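You operate a simulated robot arm through the tools that you are given. There is no shell and no other tool. Be economical: measure what you need, move in short steps, check, and stop when the job is done.

Carry out the task below with a simulated robot arm. There is one attempt and no reset: what you move stays moved.

JOB
Test the tutor pedal at medium speed, tip it back, switch off.
Fine: the pedal stands on the deck; switch on first; medium is 80 to 160 rpm on the panel, three seconds or more in all, under half a second faster; the head ends still; hands stay off it.

The check looks at the end state, three seconds after you hand in, the way a careful person would. Anything else that was tipped, shoved, dropped, spilled or broken makes it a failure.

ROBOT AND FRAMES
A 7-joint arm with a two-finger parallel gripper, fixed in place. Base frame: the origin is at the foot of the arm, x ahead of it, y to its left, z up. Readings come in m, rad, newtons and seconds.
Its first joint turns from -2.897 to 2.897 rad. Payload 4.4 kg.
The tool frame sits at the grasp point between the pads (the TCP): z along the fingers, y along the line on which they close. The tips reach 0.023 m beyond it. Largest opening 0.094 m; finger width 0.038, thickness 0.01; the body of the gripper, 0.054 by 0.096 m, starts 0.039 m behind the TCP.
Orientation is that of the tool frame in the base frame, as [roll, pitch, yaw] about the fixed x, y, z axes, in that order (R = Rz(yaw) Ry(pitch) Rx(roll)). With the fingers straight down and closing along the base's y, the tool's x points along the base's -x, its y along +y and its z along -z.

CONTROLS
- The arm moves only by the tool play_rows. Its argument "commands" is a list of rows, each a list of 7 numbers: the opening, from 0 (shut) to 1 (fully open), then the shift along the tool's x, y, z in mm, then the turn, a rotation vector about the tool's x, y, z in rad. In form: [[hand, tx, ty, tz, wx, wy, wz], ...]. A call has 1 to 10 rows; each row is the pose to reach, as a shift and turn from the pose commanded when the call began, along the tool's axes at that moment. A row lasts 0.2 s, in which the tool goes at most 0.05 m and 0.15 rad; a call with a longer step from one row to the next is refused whole, and so is a gripper value outside its range. Where a pose cannot be reached the arm comes as near as it can. A force on the tool above 90 N (or 10 N above the force at the start of the call, whichever is more), or a blocked arm, ends the call early, and 0.2 s more pass. The fingers move at their own pace (about 0.072 m/s each) and stop on an object; they squeeze with about 31 N. The grip force told is the motor's: it shows also when the fingers shut on nothing. Time passes only in rows, and 0.2 s behind the last, so rows that repeat a pose let the fingers close. The reply holds the time, the measured pose of the TCP, the force on the tool along the base axes, the opening and the grip force, in the units named above and with some noise, with the torque about the TCP (base axes, N m) and any sound that the robot's microphone picked up.
- Cameras (640 x 400 px; columns grow to the right, rows downward): "scene" is fixed at [0.0495, -0.5005, 1.2134]; the picture's right is [0.87, -0.50, 0.00], its down [-0.21, -0.37, -0.90] and it looks along [0.45, 0.78, -0.43] (base axes); focal length 311 px, centre (320, 200). "wrist" rides on the gripper at [0.086, 0.016, -0.074] in the tool frame; the picture's right is [-0.18, 0.98, 0.00], its down [-0.58, -0.11, -0.81] and it looks along [-0.79, -0.15, 0.59] (tool axes); focal length 243 px, centre (320, 200). There is no depth. A picture from a camera that has moved, and an enlarged one, comes with that camera's place and axes in the base frame and with its lens.
- snapshot(camera): a new picture of that camera. It takes no simulated time.
- inspect(camera, box): a new picture of the part [left, top, right, bottom] of that camera's present view, enlarged. It takes no simulated time.
- job_done(): hands the job in; it is judged then, once.

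Work in short steps. Places have to be worked out from the pictures, the camera data and where the tool is seen: move nearer, look again, correct. Check each grasp and each placing, and mend what went wrong. You have 120 turns and 64 pictures in all, those below and enlarged ones among them. Open the gripper and draw the arm clear of the work before you hand the job in, unless the task says otherwise; then end with one line.

The tools are called by a JSON object that holds its "name" and its "arguments". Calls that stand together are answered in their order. play_rows: Moves the arm, as the interface text tells. Its arguments: {"type":"object","properties":{"commands":{"type":"array","items":{"type":"array","items":{"type":"number"}}}},"required":["commands"]} The other tools are called the same way: snapshot (camera) takes a picture; inspect (camera, box) takes an enlarged picture of a part of a camera's view; job_done () hands the job in.

At the start:

```text
time_s: 0.0
ee_pos: [0.4794, 0.5075, 0.7782]
ee_rot: [-3.142, 0.0, 3.141]
force: [-0.1, 0.2, -0.3]
moment: [0.03, 0.02, 0.01]
grip_width: 0.0943
grasp_force: 0.0
```

scene: 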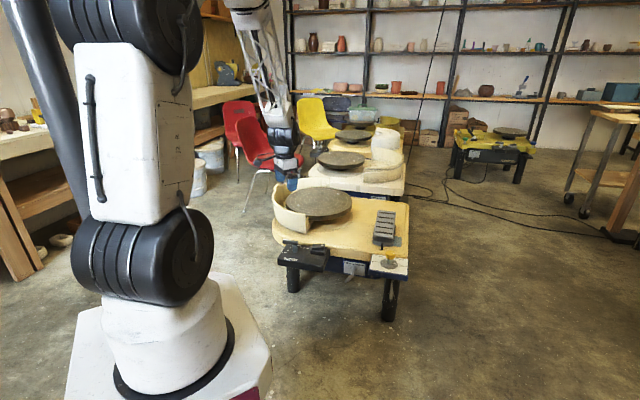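
wrist: 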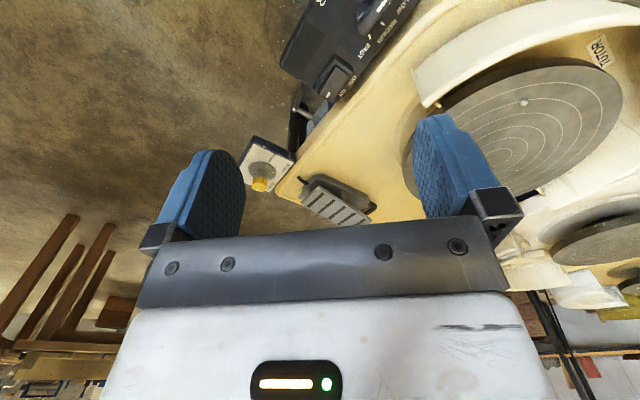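

The scene shows several wheels; the nearest is labelled TUTOR, with a pedal on deck and a control panel. I'll enlarge both views.

{"name": "inspect", "arguments": {"camera": "scene", "box": [260, 170, 420, 300]}}

{"name": "inspect", "arguments": {"camera": "wrist", "box": [230, 0, 470, 230]}}

```text
3.08 times, centred on (340, 235) of scene
camera zoom: at [0.0495, -0.5005, 1.2134], right [0.87, -0.5, 0.0], down [-0.21, -0.37, -0.9], along [0.45, 0.78, -0.43], focal length 957 px, centre (258, 92)
```

zoom: 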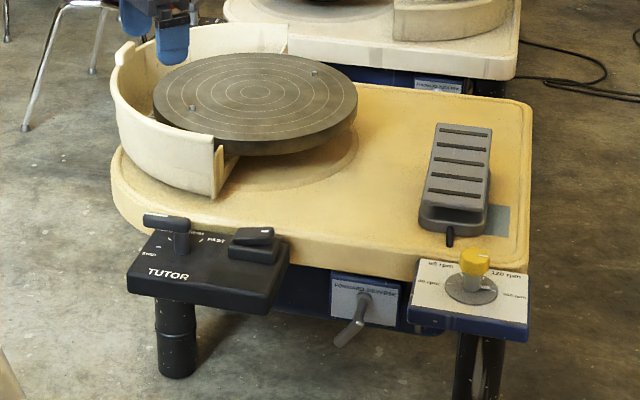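

```text
1.74 times, centred on (350, 115) of wrist
camera zoom: at [0.3927, 0.5237, 0.8517], right [0.18, 0.98, 0.0], down [0.58, -0.11, 0.81], along [0.79, -0.15, -0.59], focal length 422 px, centre (268, 348)
```

zoom: 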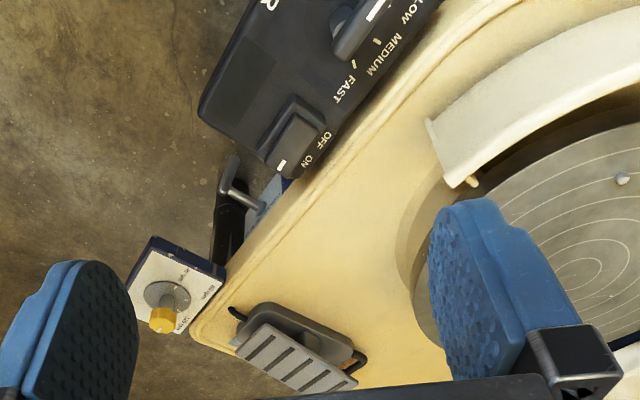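

Estimated places: rocker ≈(0.62,0.50,0.42), knob ≈(0.84,0.28,0.45), pedal ≈(0.97,0.47,0.43). I'll zoom tighter to read labels and pedal shape.

{"name": "inspect", "arguments": {"camera": "scene", "box": [288, 235, 336, 275]}}

{"name": "inspect", "arguments": {"camera": "scene", "box": [355, 205, 415, 280]}}

{"name": "inspect", "arguments": {"camera": "wrist", "box": [230, 120, 390, 230]}}

{"name": "inspect", "arguments": {"camera": "wrist", "box": [280, 0, 430, 110]}}

```text
10.00 times, centred on (312, 255) of scene
camera zoom: at [0.0495, -0.5005, 1.2134], right [0.87, -0.5, 0.0], down [-0.21, -0.37, -0.9], along [0.45, 0.78, -0.43], focal length 3111 px, centre (400, -350)
```

zoom: 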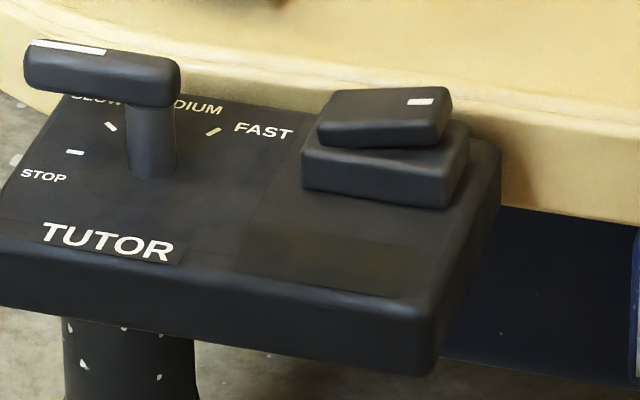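

```text
5.33 times, centred on (385, 242) of scene
camera zoom: at [0.0495, -0.5005, 1.2134], right [0.87, -0.5, 0.0], down [-0.21, -0.37, -0.9], along [0.45, 0.78, -0.43], focal length 1659 px, centre (-27, -27)
```

zoom: 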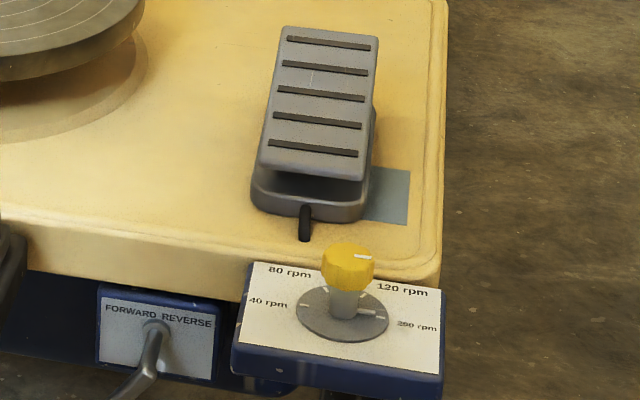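

```text
3.64 times, centred on (310, 175) of wrist
camera zoom: at [0.3927, 0.5237, 0.8517], right [0.18, 0.98, 0.0], down [0.58, -0.11, 0.81], along [0.79, -0.15, -0.59], focal length 882 px, centre (356, 291)
```

zoom: 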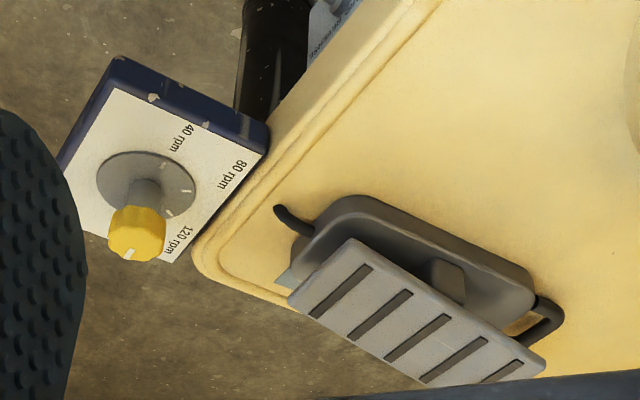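

```text
3.64 times, centred on (355, 55) of wrist
camera zoom: at [0.3927, 0.5237, 0.8517], right [0.18, 0.98, 0.0], down [0.58, -0.11, 0.81], along [0.79, -0.15, -0.59], focal length 882 px, centre (193, 727)
```

zoom: 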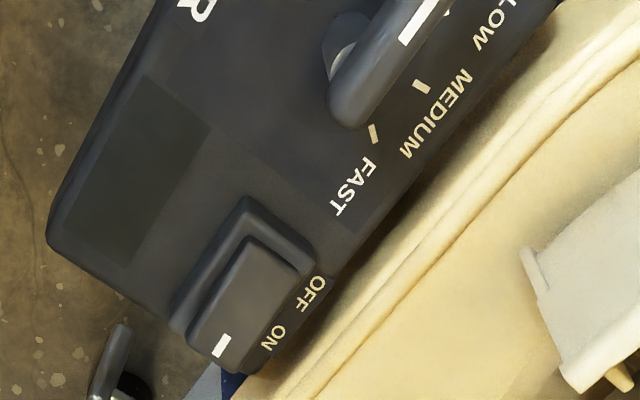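

Rocker is marked OFF/ON (ON end nearer the robot's right), a dark display sits on the TUTOR panel, and a separate knob has rpm marks. I'll move nearer to the pedal, staying high, to see its shape.

{"name": "play_rows", "arguments": {"commands": [[1, -35, -13, 15, 0, 0, 0], [1, -70, -26, 30, 0, 0, 0], [1, -105, -39, 45, 0, 0, 0], [1, -140, -52, 60, 0, 0, 0], [1, -175, -65, 75, 0, 0, 0], [1, -210, -78, 90, 0, 0, 0], [1, -240, -85, 100, 0, 0, 0]]}}

{"name": "snapshot", "arguments": {"camera": "wrist"}}

```text
time_s: 1.6
ee_pos: [0.7224, 0.4219, 0.676]
ee_rot: [-3.141, 0.0, -3.139]
force: [0.5, 0.1, 0.8]
moment: [0.01, 0.01, 0.0]
grip_width: 0.0941
grasp_force: 0.2
```

```text
55 pictures are left
camera wrist: at [0.6356, 0.4393, 0.7497], right [0.18, 0.98, 0.0], down [0.58, -0.11, 0.81], along [0.79, -0.15, -0.59], focal length 243 px, centre (320, 200)
```

wrist: 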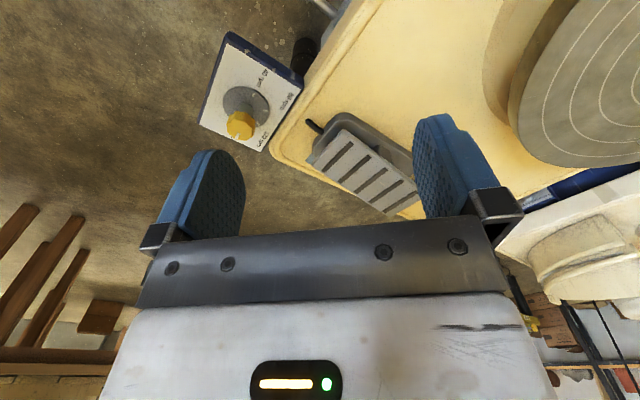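

The pedal is in view; enlarge it and the knob.

{"name": "inspect", "arguments": {"camera": "wrist", "box": [290, 100, 430, 225]}}

{"name": "inspect", "arguments": {"camera": "wrist", "box": [195, 25, 310, 155]}}

{"name": "inspect", "arguments": {"camera": "scene", "box": [365, 200, 410, 275]}}

```text
3.20 times, centred on (360, 162) of wrist
camera zoom: at [0.6356, 0.4393, 0.7497], right [0.18, 0.98, 0.0], down [0.58, -0.11, 0.81], along [0.79, -0.15, -0.59], focal length 776 px, centre (192, 320)
```

zoom: 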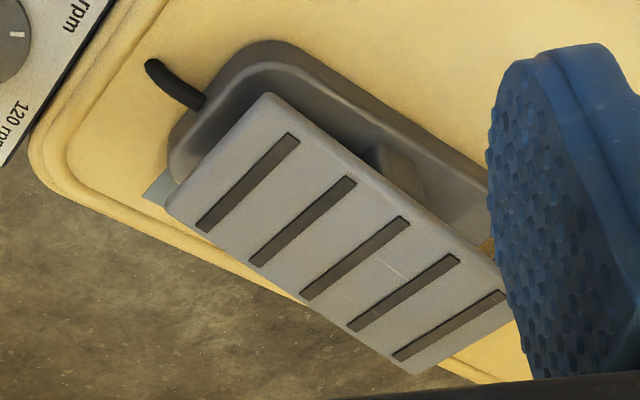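

```text
3.08 times, centred on (252, 90) of wrist
camera zoom: at [0.6356, 0.4393, 0.7497], right [0.18, 0.98, 0.0], down [0.58, -0.11, 0.81], along [0.79, -0.15, -0.59], focal length 746 px, centre (528, 538)
```

zoom: 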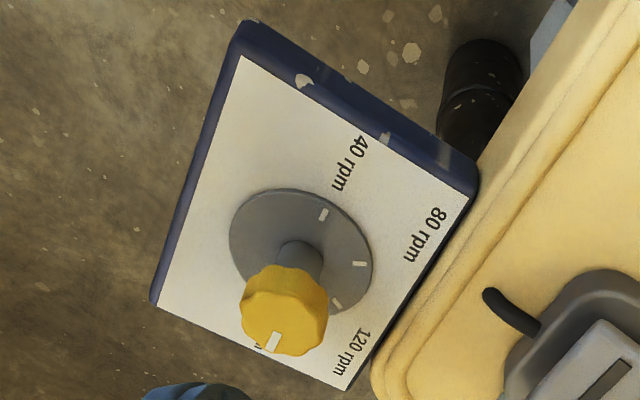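

```text
5.33 times, centred on (388, 238) of scene
camera zoom: at [0.0495, -0.5005, 1.2134], right [0.87, -0.5, 0.0], down [-0.21, -0.37, -0.9], along [0.45, 0.78, -0.43], focal length 1659 px, centre (-40, 0)
```

zoom: 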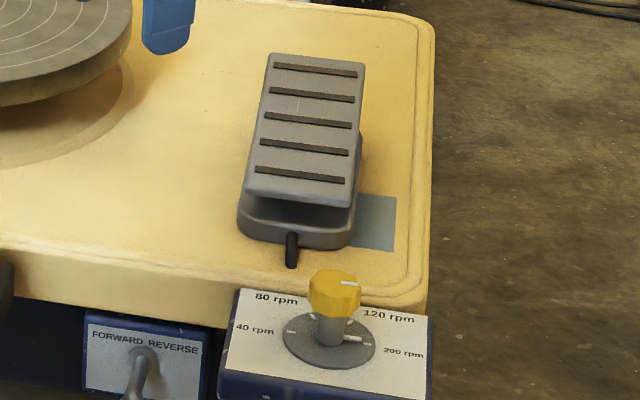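

Far tread edge ≈(1.03,0.525,0.494) is high, near edge ≈(0.909,0.401,0.442) low: pedal is tipped back now. First, the rocker: ON end top ≈(0.633,0.493,0.440). I close the hand, turn it 45° and go above it.

{"name": "play_rows", "arguments": {"commands": [[0, 14, 11, 10, 0, 0, -0.131], [0, 29, 23, 30, 0, 0, -0.262], [0, 43, 34, 50, 0, 0, -0.393], [0, 58, 46, 72, 0, 0, -0.524], [0, 72, 57, 95, 0, 0, -0.655], [0, 86, 69, 116, 0, 0, -0.785], [0, 86, 69, 116, 0, 0, -0.785]]}}

{"name": "snapshot", "arguments": {"camera": "wrist"}}

{"name": "inspect", "arguments": {"camera": "scene", "box": [270, 190, 350, 280]}}

```text
time_s: 3.2
ee_pos: [0.632, 0.4916, 0.5623]
ee_rot: [-3.141, 0.001, -2.353]
force: [-0.8, 0.4, 0.5]
moment: [-0.02, 0.0, 0.03]
grip_width: 0.0002
grasp_force: 30.7
```

```text
51 pictures are left
camera wrist: at [0.5593, 0.4417, 0.6353], right [-0.57, 0.82, 0.0], down [0.49, 0.34, 0.81], along [0.66, 0.46, -0.59], focal length 243 px, centre (320, 200)
```

wrist: 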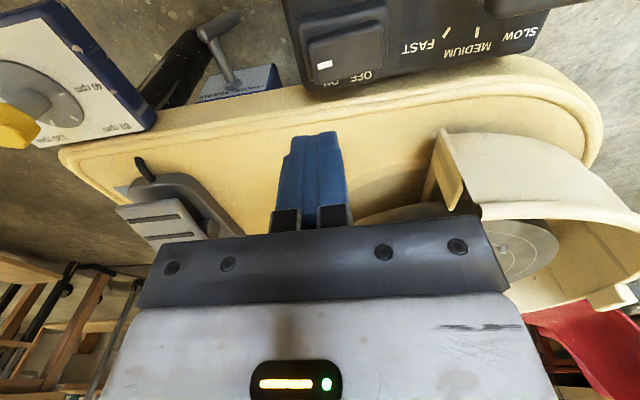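

```text
4.44 times, centred on (310, 235) of scene
camera zoom: at [0.0495, -0.5005, 1.2134], right [0.87, -0.5, 0.0], down [-0.21, -0.37, -0.9], along [0.45, 0.78, -0.43], focal length 1383 px, centre (364, 44)
```

zoom: 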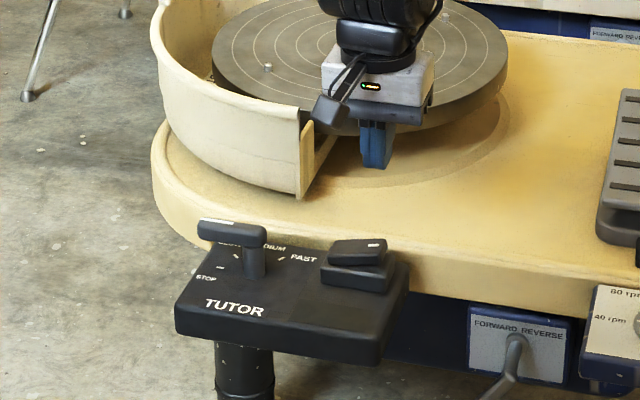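

Tool is right above the ON end (marker ≈(0.629,0.495)). I shift 8 mm away from the deck edge and lower to just above contact.

{"name": "play_rows", "arguments": {"commands": [[0, 8, 0, 40, 0, 0, 0], [0, 8, 0, 75, 0, 0, 0], [0, 8, 0, 88, 0, 0, 0], [0, 8, 0, 94, 0, 0, 0], [0, 8, 0, 98, 0, 0, 0]]}}

{"name": "inspect", "arguments": {"camera": "scene", "box": [270, 190, 350, 280]}}

```text
time_s: 4.4
ee_pos: [0.6268, 0.4869, 0.4632]
ee_rot: [-3.141, 0.0, -2.357]
force: [-12.3, -15.4, 38.3]
moment: [-0.01, 0.45, 0.18]
grip_width: 0.0
grasp_force: 31.3
```

```text
4.44 times, centred on (310, 235) of scene
camera zoom: at [0.0495, -0.5005, 1.2134], right [0.87, -0.5, 0.0], down [-0.21, -0.37, -0.9], along [0.45, 0.78, -0.43], focal length 1383 px, centre (364, 44)
```

zoom: 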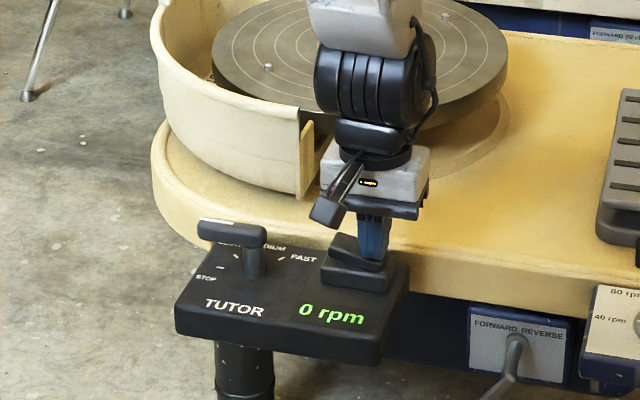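

Panel lit: "0 rpm". Lift off straight up and then swing toward the pedal, high.

{"name": "play_rows", "arguments": {"commands": [[0, 0, 0, -30, 0, 0, 0], [0, 0, 0, -75, 0, 0, 0], [0, 0, 0, -120, 0, 0, 0], [0, 0, 0, -165, 0, 0, 0], [0, -20, -35, -190, 0, 0, 0], [0, -50, -60, -210, 0, -0.1, 0], [0, -85, -80, -210, 0, -0.2, 0], [0, -120, -95, -210, 0, -0.3, 0], [0, -160, -105, -210, 0, -0.4, 0], [0, -205, -105, -210, 0, -0.5, 0]]}}

{"name": "inspect", "arguments": {"camera": "scene", "box": [260, 130, 420, 290]}}

```text
time_s: 6.6
ee_pos: [0.8467, 0.5558, 0.6742]
ee_rot: [3.141, 0.501, -2.356]
force: [0.4, 0.6, -0.6]
moment: [-0.03, -0.01, -0.02]
grip_width: 0.0
grasp_force: 31.0
```

```text
2.50 times, centred on (340, 210) of scene
camera zoom: at [0.0495, -0.5005, 1.2134], right [0.87, -0.5, 0.0], down [-0.21, -0.37, -0.9], along [0.45, 0.78, -0.43], focal length 778 px, centre (270, 175)
```

zoom: 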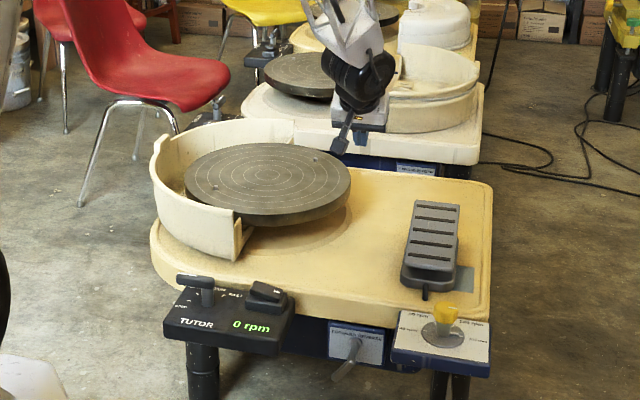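

Switch stays on, 0 rpm. Now sideways over the pedal axis, then down to about 45 mm above the toe end with the tool tilted.

{"name": "play_rows", "arguments": {"commands": [[0, 0, -40, 0, 0, 0, 0], [0, 0, -80, 0, 0, 0, 0], [0, 0, -120, 0, 0, 0, 0], [0, 0, -153, 10, 0, 0, 0], [0, -5, -153, 45, 0, 0, 0], [0, -10, -153, 80, 0, 0, 0], [0, -13, -153, 110, 0, 0, 0], [0, -16, -153, 138, 0, 0, 0]]}}

{"name": "inspect", "arguments": {"camera": "scene", "box": [340, 170, 420, 270]}}

{"name": "snapshot", "arguments": {"camera": "wrist"}}

```text
time_s: 8.4
ee_pos: [1.0125, 0.5068, 0.5639]
ee_rot: [3.141, 0.5, -2.355]
force: [-0.3, -0.3, 0.9]
moment: [-0.01, 0.04, 0.01]
grip_width: 0.0003
grasp_force: 30.7
```

```text
4.00 times, centred on (380, 220) of scene
camera zoom: at [0.0495, -0.5005, 1.2134], right [0.87, -0.5, 0.0], down [-0.21, -0.37, -0.9], along [0.45, 0.78, -0.43], focal length 1244 px, centre (80, 120)
```

zoom: 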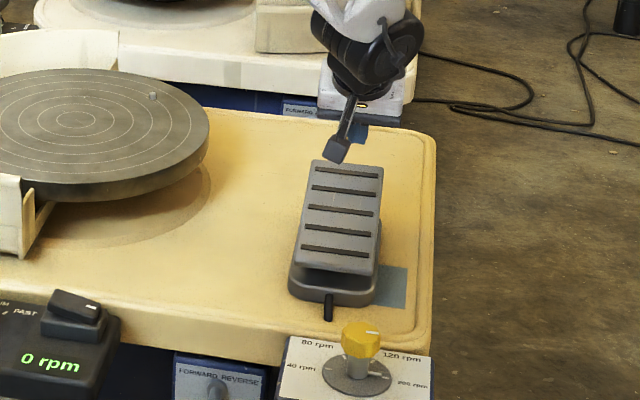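

```text
46 pictures are left
camera wrist: at [0.922, 0.4393, 0.587], right [-0.58, 0.81, 0.09], down [0.16, 0.01, 0.99], along [0.8, 0.59, -0.14], focal length 243 px, centre (320, 200)
```

wrist: 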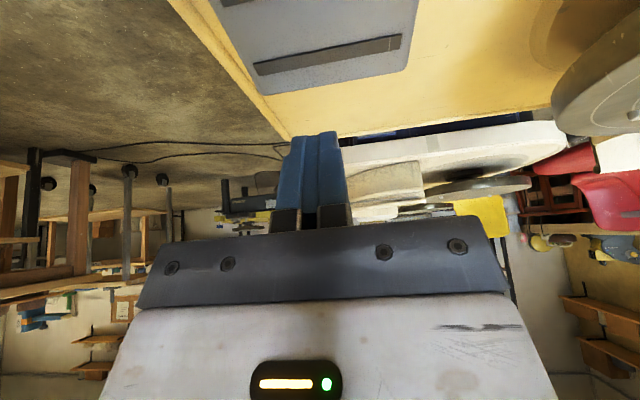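

Pose reached. Lower vertically ~42 mm to near contact and look.

{"name": "play_rows", "arguments": {"commands": [[0, 9.6, 0, 17.6, 0, 0, 0], [0, 16.8, 0, 30.7, 0, 0, 0], [0, 20, 0, 37, 0, 0, 0]]}}

{"name": "inspect", "arguments": {"camera": "scene", "box": [330, 170, 420, 270]}}

{"name": "inspect", "arguments": {"camera": "wrist", "box": [180, 0, 460, 200]}}

```text
time_s: 9.2
ee_pos: [1.0126, 0.5058, 0.5195]
ee_rot: [3.142, 0.5, -2.355]
force: [1.6, 1.1, 2.1]
moment: [0.05, -0.02, -0.03]
grip_width: 0.0
grasp_force: 31.2
```

```text
4.00 times, centred on (375, 220) of scene
camera zoom: at [0.0495, -0.5005, 1.2134], right [0.87, -0.5, 0.0], down [-0.21, -0.37, -0.9], along [0.45, 0.78, -0.43], focal length 1244 px, centre (100, 120)
```

zoom: 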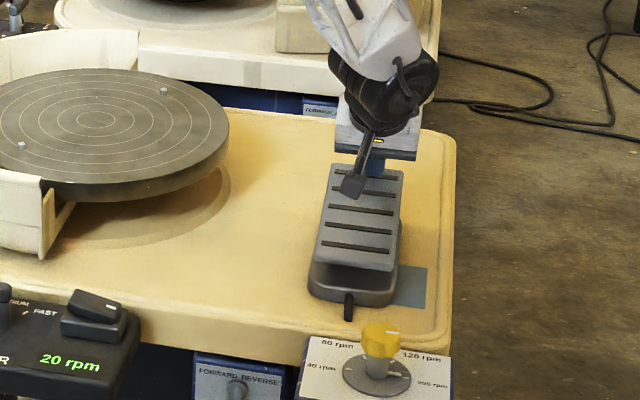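

```text
2.00 times, centred on (320, 100) of wrist
camera zoom: at [0.9215, 0.4383, 0.5427], right [-0.58, 0.81, 0.09], down [0.16, 0.01, 0.99], along [0.8, 0.59, -0.14], focal length 485 px, centre (320, 400)
```

zoom: 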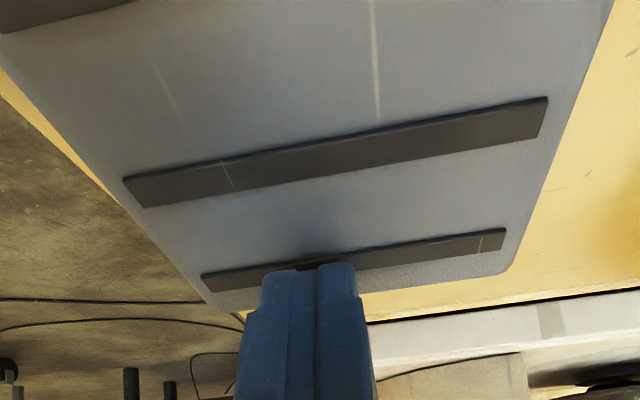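

Contact: 20 rpm at light force, so the pedal is live. Press 3 mm more and read.

{"name": "play_rows", "arguments": {"commands": [[0, 1.4, 0, 2.6, 0, 0, 0], [0, 1.4, 0, 2.6, 0, 0, 0], [0, 1.4, 0, 2.6, 0, 0, 0]]}}

{"name": "inspect", "arguments": {"camera": "scene", "box": [290, 200, 420, 280]}}

```text
time_s: 10.0
ee_pos: [1.0125, 0.505, 0.5153]
ee_rot: [3.141, 0.5, -2.357]
force: [0.1, 0.3, 1.9]
moment: [0.05, 0.02, 0.01]
grip_width: 0.0
grasp_force: 30.2
```

```text
4.92 times, centred on (355, 240) of scene
camera zoom: at [0.0495, -0.5005, 1.2134], right [0.87, -0.5, 0.0], down [-0.21, -0.37, -0.9], along [0.45, 0.78, -0.43], focal length 1532 px, centre (148, 3)
```

zoom: 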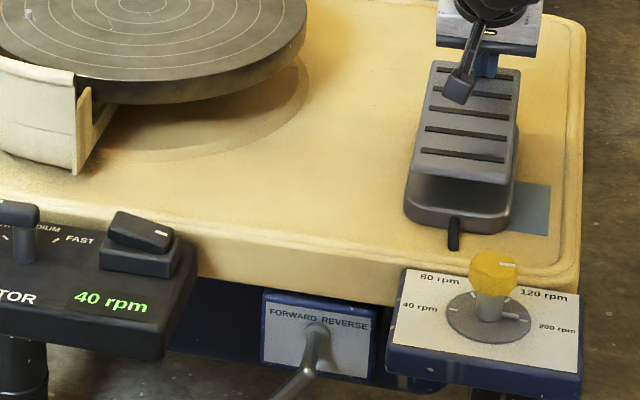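

40 rpm after 4 mm. Press 7 mm further gradually.

{"name": "play_rows", "arguments": {"commands": [[0, 1.7, 0, 3.1, 0, 0, 0], [0, 3.4, 0, 6.1, 0, 0, 0], [0, 3.4, 0, 6.1, 0, 0, 0]]}}

{"name": "inspect", "arguments": {"camera": "scene", "box": [290, 200, 420, 280]}}

```text
time_s: 10.8
ee_pos: [1.0112, 0.5055, 0.5091]
ee_rot: [-3.141, 0.5, -2.356]
force: [-1.2, 0.6, 1.4]
moment: [0.0, -0.01, -0.03]
grip_width: 0.0001
grasp_force: 31.0
```

```text
4.92 times, centred on (355, 240) of scene
camera zoom: at [0.0495, -0.5005, 1.2134], right [0.87, -0.5, 0.0], down [-0.21, -0.37, -0.9], along [0.45, 0.78, -0.43], focal length 1532 px, centre (148, 3)
```

zoom: 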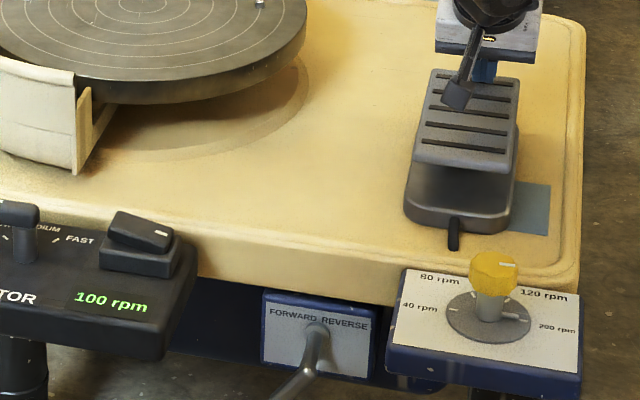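

100 rpm: in range. Hold still for a second and re-read.

{"name": "play_rows", "arguments": {"commands": [[0, 0, 0, 0, 0, 0, 0], [0, 0, 0, 0, 0, 0, 0]]}}

{"name": "inspect", "arguments": {"camera": "scene", "box": [290, 200, 420, 280]}}

```text
time_s: 11.4
ee_pos: [1.0124, 0.5062, 0.5098]
ee_rot: [-3.141, 0.499, -2.357]
force: [-0.1, 1.1, 1.8]
moment: [0.03, 0.01, -0.01]
grip_width: 0.0001
grasp_force: 30.9
```

```text
4.92 times, centred on (355, 240) of scene
camera zoom: at [0.0495, -0.5005, 1.2134], right [0.87, -0.5, 0.0], down [-0.21, -0.37, -0.9], along [0.45, 0.78, -0.43], focal length 1532 px, centre (148, 3)
```

zoom: 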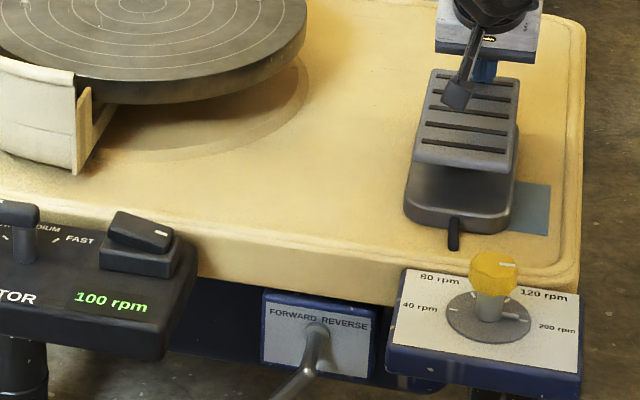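

Steady at 100 rpm. Hold it over four more seconds.

{"name": "play_rows", "arguments": {"commands": [[0, 0, 0, 0, 0, 0, 0], [0, 0, 0, 0, 0, 0, 0], [0, 0, 0, 0, 0, 0, 0], [0, 0, 0, 0, 0, 0, 0], [0, 0, 0, 0, 0, 0, 0], [0, 0, 0, 0, 0, 0, 0], [0, 0, 0, 0, 0, 0, 0], [0, 0, 0, 0, 0, 0, 0], [0, 0, 0, 0, 0, 0, 0], [0, 0, 0, 0, 0, 0, 0]]}}

{"name": "play_rows", "arguments": {"commands": [[0, 0, 0, 0, 0, 0, 0], [0, 0, 0, 0, 0, 0, 0], [0, 0, 0, 0, 0, 0, 0], [0, 0, 0, 0, 0, 0, 0], [0, 0, 0, 0, 0, 0, 0], [0, 0, 0, 0, 0, 0, 0], [0, 0, 0, 0, 0, 0, 0], [0, 0, 0, 0, 0, 0, 0], [0, 0, 0, 0, 0, 0, 0], [0, 0, 0, 0, 0, 0, 0]]}}

{"name": "inspect", "arguments": {"camera": "scene", "box": [290, 200, 420, 280]}}

```text
time_s: 13.6
ee_pos: [1.0126, 0.5043, 0.5089]
ee_rot: [3.142, 0.5, -2.356]
force: [0.2, 1.0, -0.9]
moment: [-0.04, 0.02, 0.03]
grip_width: 0.0
grasp_force: 30.9
```

```text
time_s: 15.8
ee_pos: [1.0116, 0.505, 0.5089]
ee_rot: [-3.14, 0.501, -2.356]
force: [1.0, 0.5, -0.6]
moment: [0.0, 0.0, 0.05]
grip_width: 0.0002
grasp_force: 31.0
```

```text
4.92 times, centred on (355, 240) of scene
camera zoom: at [0.0495, -0.5005, 1.2134], right [0.87, -0.5, 0.0], down [-0.21, -0.37, -0.9], along [0.45, 0.78, -0.43], focal length 1532 px, centre (148, 3)
```

zoom: 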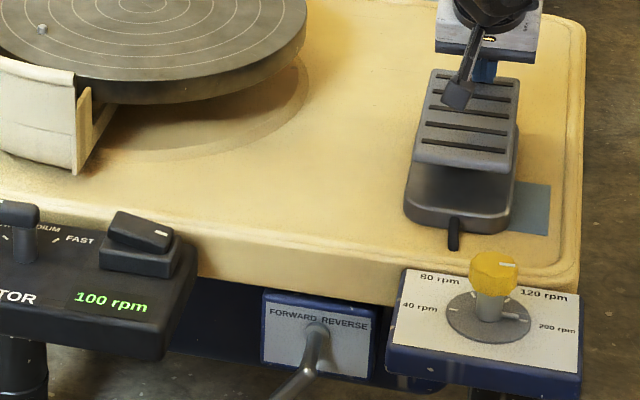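

About 5 s at 100 rpm. Now lift off the toe, and move back above the heel end, reducing the tilt.

{"name": "play_rows", "arguments": {"commands": [[0, -14.3, 0, -26.3, 0, 0, 0], [0, -28.7, 0, -52.7, 0, 0, 0], [0, -1, 0, -68, 0, 0.06, 0], [0, 26, 0, -83, 0, 0.12, 0], [0, 54, 0, -98, 0, 0.18, 0], [0, 81, 0, -112.6, 0, 0.25, 0]]}}

{"name": "inspect", "arguments": {"camera": "scene", "box": [290, 180, 420, 280]}}

{"name": "snapshot", "arguments": {"camera": "wrist"}}

```text
time_s: 17.2
ee_pos: [0.924, 0.4159, 0.5686]
ee_rot: [-3.141, 0.249, -2.356]
force: [0.1, -1.3, 0.4]
moment: [0.01, -0.01, -0.01]
grip_width: 0.0001
grasp_force: 30.8
```

```text
4.00 times, centred on (355, 230) of scene
camera zoom: at [0.0495, -0.5005, 1.2134], right [0.87, -0.5, 0.0], down [-0.21, -0.37, -0.9], along [0.45, 0.78, -0.43], focal length 1244 px, centre (180, 80)
```

zoom: 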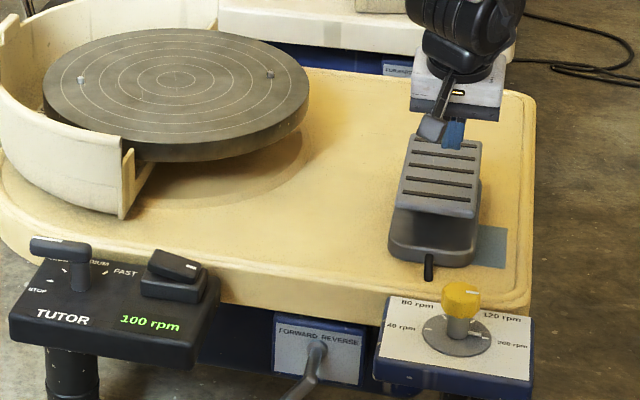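

```text
38 pictures are left
camera wrist: at [0.8399, 0.3543, 0.6195], right [-0.57, 0.82, 0.05], down [0.33, 0.18, 0.92], along [0.75, 0.54, -0.38], focal length 243 px, centre (320, 200)
```

wrist: 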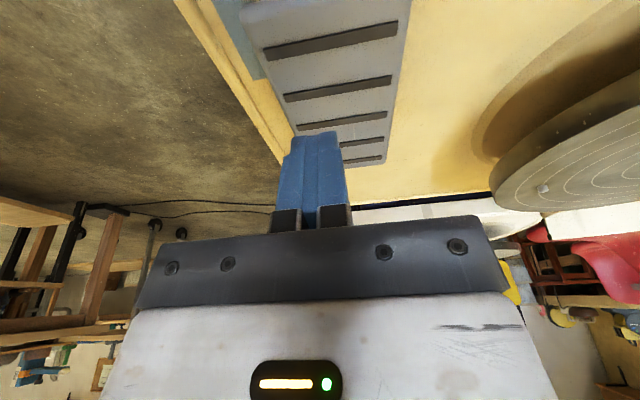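

The pedal stays put at 100 rpm as expected. Press the heel end down gradually.

{"name": "play_rows", "arguments": {"commands": [[0, 9, 0, 35, 0, 0, 0], [0, 17, 0, 67, 0, 0, 0], [0, 19, 0, 75, 0, 0, 0], [0, 21, 0, 82, 0, 0, 0], [0, 22.5, 0, 88, 0, 0, 0], [0, 23.5, 0, 92, 0, 0, 0]]}}

{"name": "inspect", "arguments": {"camera": "scene", "box": [290, 190, 420, 280]}}

```text
time_s: 18.4
ee_pos: [0.9308, 0.4206, 0.4933]
ee_rot: [-3.138, 0.264, -2.354]
force: [-1.4, -4.2, 19.2]
moment: [-0.22, 0.17, 0.16]
grip_width: 0.0
grasp_force: 30.9
stopped in row 6: the force on the tool passed its limit at 404 N (the readings are from after the stop); the commanded pose is now the measured one
```

```text
4.44 times, centred on (355, 235) of scene
camera zoom: at [0.0495, -0.5005, 1.2134], right [0.87, -0.5, 0.0], down [-0.21, -0.37, -0.9], along [0.45, 0.78, -0.43], focal length 1383 px, centre (164, 44)
```

zoom: 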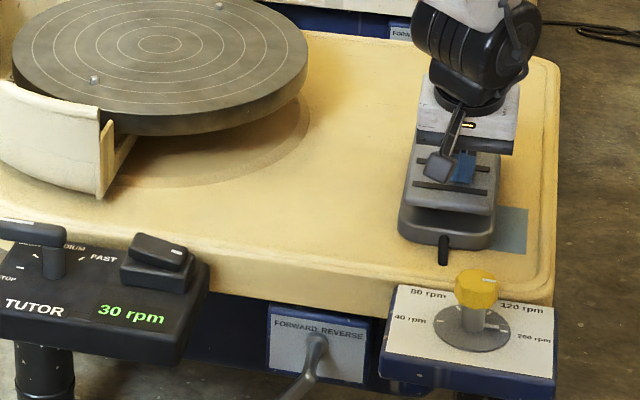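

The stop was hit hard; display 30 rpm, maybe still slowing. Lift slightly and re-read.

{"name": "play_rows", "arguments": {"commands": [[0, -5, 0, -19, 0, 0, 0], [0, -10, 0, -39, 0, 0, 0], [0, -10, 0, -39, 0, 0, 0]]}}

{"name": "inspect", "arguments": {"camera": "scene", "box": [290, 190, 420, 280]}}

{"name": "snapshot", "arguments": {"camera": "wrist"}}

```text
time_s: 19.2
ee_pos: [0.9296, 0.4181, 0.5316]
ee_rot: [-3.138, 0.26, -2.355]
force: [-0.1, -0.8, -0.1]
moment: [0.02, 0.03, 0.03]
grip_width: 0.0
grasp_force: 30.6
```

```text
4.44 times, centred on (355, 235) of scene
camera zoom: at [0.0495, -0.5005, 1.2134], right [0.87, -0.5, 0.0], down [-0.21, -0.37, -0.9], along [0.45, 0.78, -0.43], focal length 1383 px, centre (164, 44)
```

zoom: 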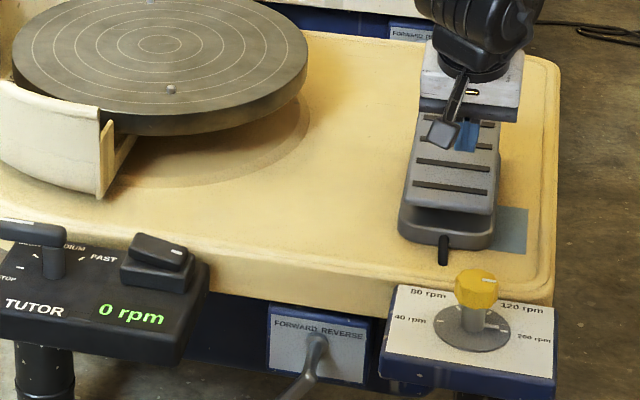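

```text
35 pictures are left
camera wrist: at [0.8448, 0.3566, 0.5806], right [-0.57, 0.82, 0.04], down [0.32, 0.18, 0.93], along [0.75, 0.54, -0.37], focal length 243 px, centre (320, 200)
```

wrist: 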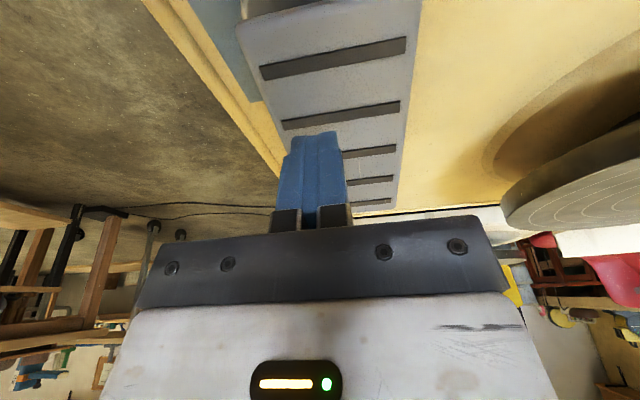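

0 rpm, pedal tipped back and in place. Rise and travel to above the OFF end ≈(0.600,0.514).

{"name": "play_rows", "arguments": {"commands": [[0, -11.5, 0, -43.5, 0, 0, 0], [0, -23, 0, -87, 0, 0, 0], [0, -3.1, 37.6, -92.3, 0, 0.0325, 0], [0, 16.8, 75.2, -97.6, 0, 0.065, 0], [0, 36.8, 112.9, -102.9, 0, 0.0975, 0], [0, 56.7, 150.5, -108.2, 0, 0.13, 0], [0, 76.6, 188, -113.5, 0, 0.1625, 0], [0, 96.5, 225.7, -118.8, 0, 0.195, 0], [0, 116.5, 263.4, -124.1, 0, 0.2275, 0], [0, 136.4, 301, -129.4, 0, 0.26, 0]]}}

{"name": "snapshot", "arguments": {"camera": "wrist"}}

```text
time_s: 21.4
ee_pos: [0.5994, 0.5178, 0.6207]
ee_rot: [-3.138, 0.003, -2.356]
force: [0.3, 0.3, 1.1]
moment: [0.0, -0.02, -0.03]
grip_width: 0.0
grasp_force: 30.7
```

```text
34 pictures are left
camera wrist: at [0.5266, 0.4674, 0.6938], right [-0.56, 0.83, 0.0], down [0.49, 0.34, 0.81], along [0.67, 0.45, -0.59], focal length 243 px, centre (320, 200)
```

wrist: 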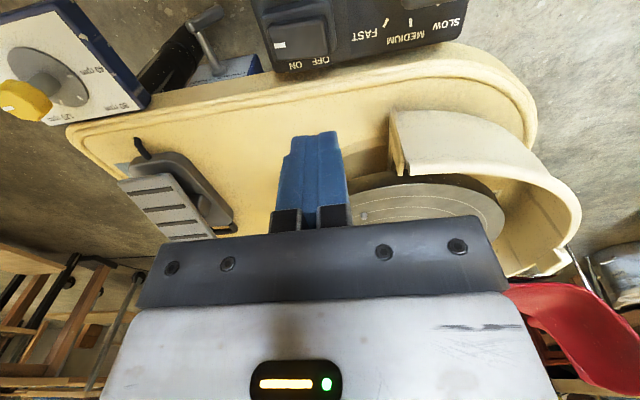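

OFF end centre is ~5 mm off laterally; correct, descend and press to the same depth as before.

{"name": "play_rows", "arguments": {"commands": [[0, 3, -5.5, 45, 0, 0, 0], [0, 3, -5.5, 90, 0, 0, 0], [0, 3, -5.5, 130, 0, 0, 0], [0, 3, -5.5, 146, 0, 0, 0], [0, 3, -5.5, 152, 0, 0, 0], [0, 3, -5.5, 156.5, 0, 0, 0]]}}

{"name": "inspect", "arguments": {"camera": "scene", "box": [270, 190, 350, 280]}}

```text
time_s: 22.8
ee_pos: [0.603, 0.5108, 0.4649]
ee_rot: [-3.139, 0.003, -2.353]
force: [-19.7, 8.5, 23.1]
moment: [-0.08, 0.41, -0.22]
grip_width: 0.0001
grasp_force: 31.1
```

```text
4.44 times, centred on (310, 235) of scene
camera zoom: at [0.0495, -0.5005, 1.2134], right [0.87, -0.5, 0.0], down [-0.21, -0.37, -0.9], along [0.45, 0.78, -0.43], focal length 1383 px, centre (364, 44)
```

zoom: 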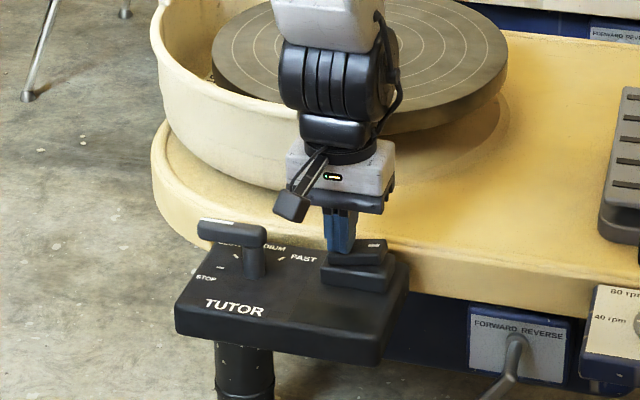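

Display is dark: off. Lift straight up, open the hand high, and check.

{"name": "play_rows", "arguments": {"commands": [[0, 0, 0, -30, 0, 0, 0], [0, 0, 0, -75, 0, 0, 0], [0, 0, 0, -120, 0, 0, 0], [0, 0, 0, -165, 0, 0, 0], [0, 0, 0, -210, 0, 0, 0], [1, 40, 0, -240, 0, 0, 0], [1, 80, 0, -270, 0, 0, 0], [1, 110, 0, -300, 0, 0, 0], [1, 110, 0, -300, 0, 0, 0]]}}

{"name": "snapshot", "arguments": {"camera": "scene"}}

{"name": "inspect", "arguments": {"camera": "scene", "box": [260, 170, 420, 290]}}

```text
time_s: 24.8
ee_pos: [0.5223, 0.43, 0.7626]
ee_rot: [-3.138, 0.001, -2.356]
force: [0.4, -0.9, -0.1]
moment: [-0.03, -0.04, -0.01]
grip_width: 0.0941
grasp_force: 0.1
```

```text
32 pictures are left
```

scene: 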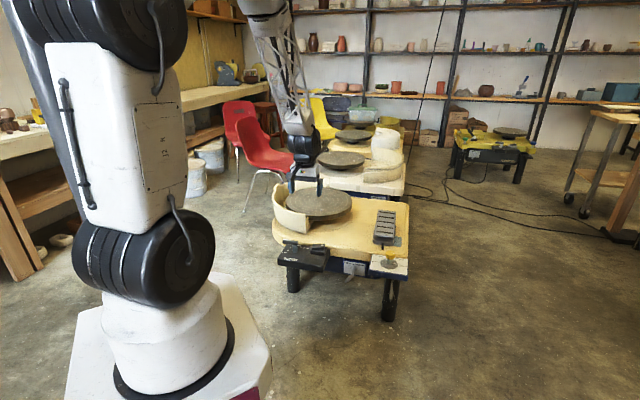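

```text
3.33 times, centred on (340, 230) of scene
camera zoom: at [0.0495, -0.5005, 1.2134], right [0.87, -0.5, 0.0], down [-0.21, -0.37, -0.9], along [0.45, 0.78, -0.43], focal length 1037 px, centre (253, 100)
```

zoom: 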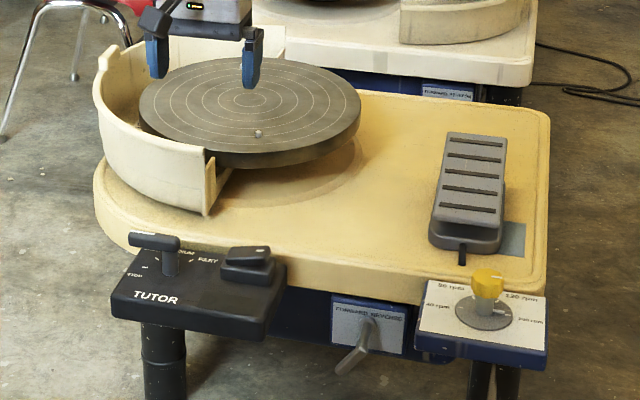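

Switch off, display dark, head still, pedal tipped back on the deck, arm clear. Handing in.

{"name": "job_done", "arguments": {}}

```text
The job is handed in.
```

I tested the tutor pedal at a steady 100 rpm for about five seconds, never seeing it read faster, then tipped it back to 0 rpm and switched off; on the way back the tool hit the pedal's heel stop with a brief 404 N spike, and the pictures afterwards showed no shift or damage.
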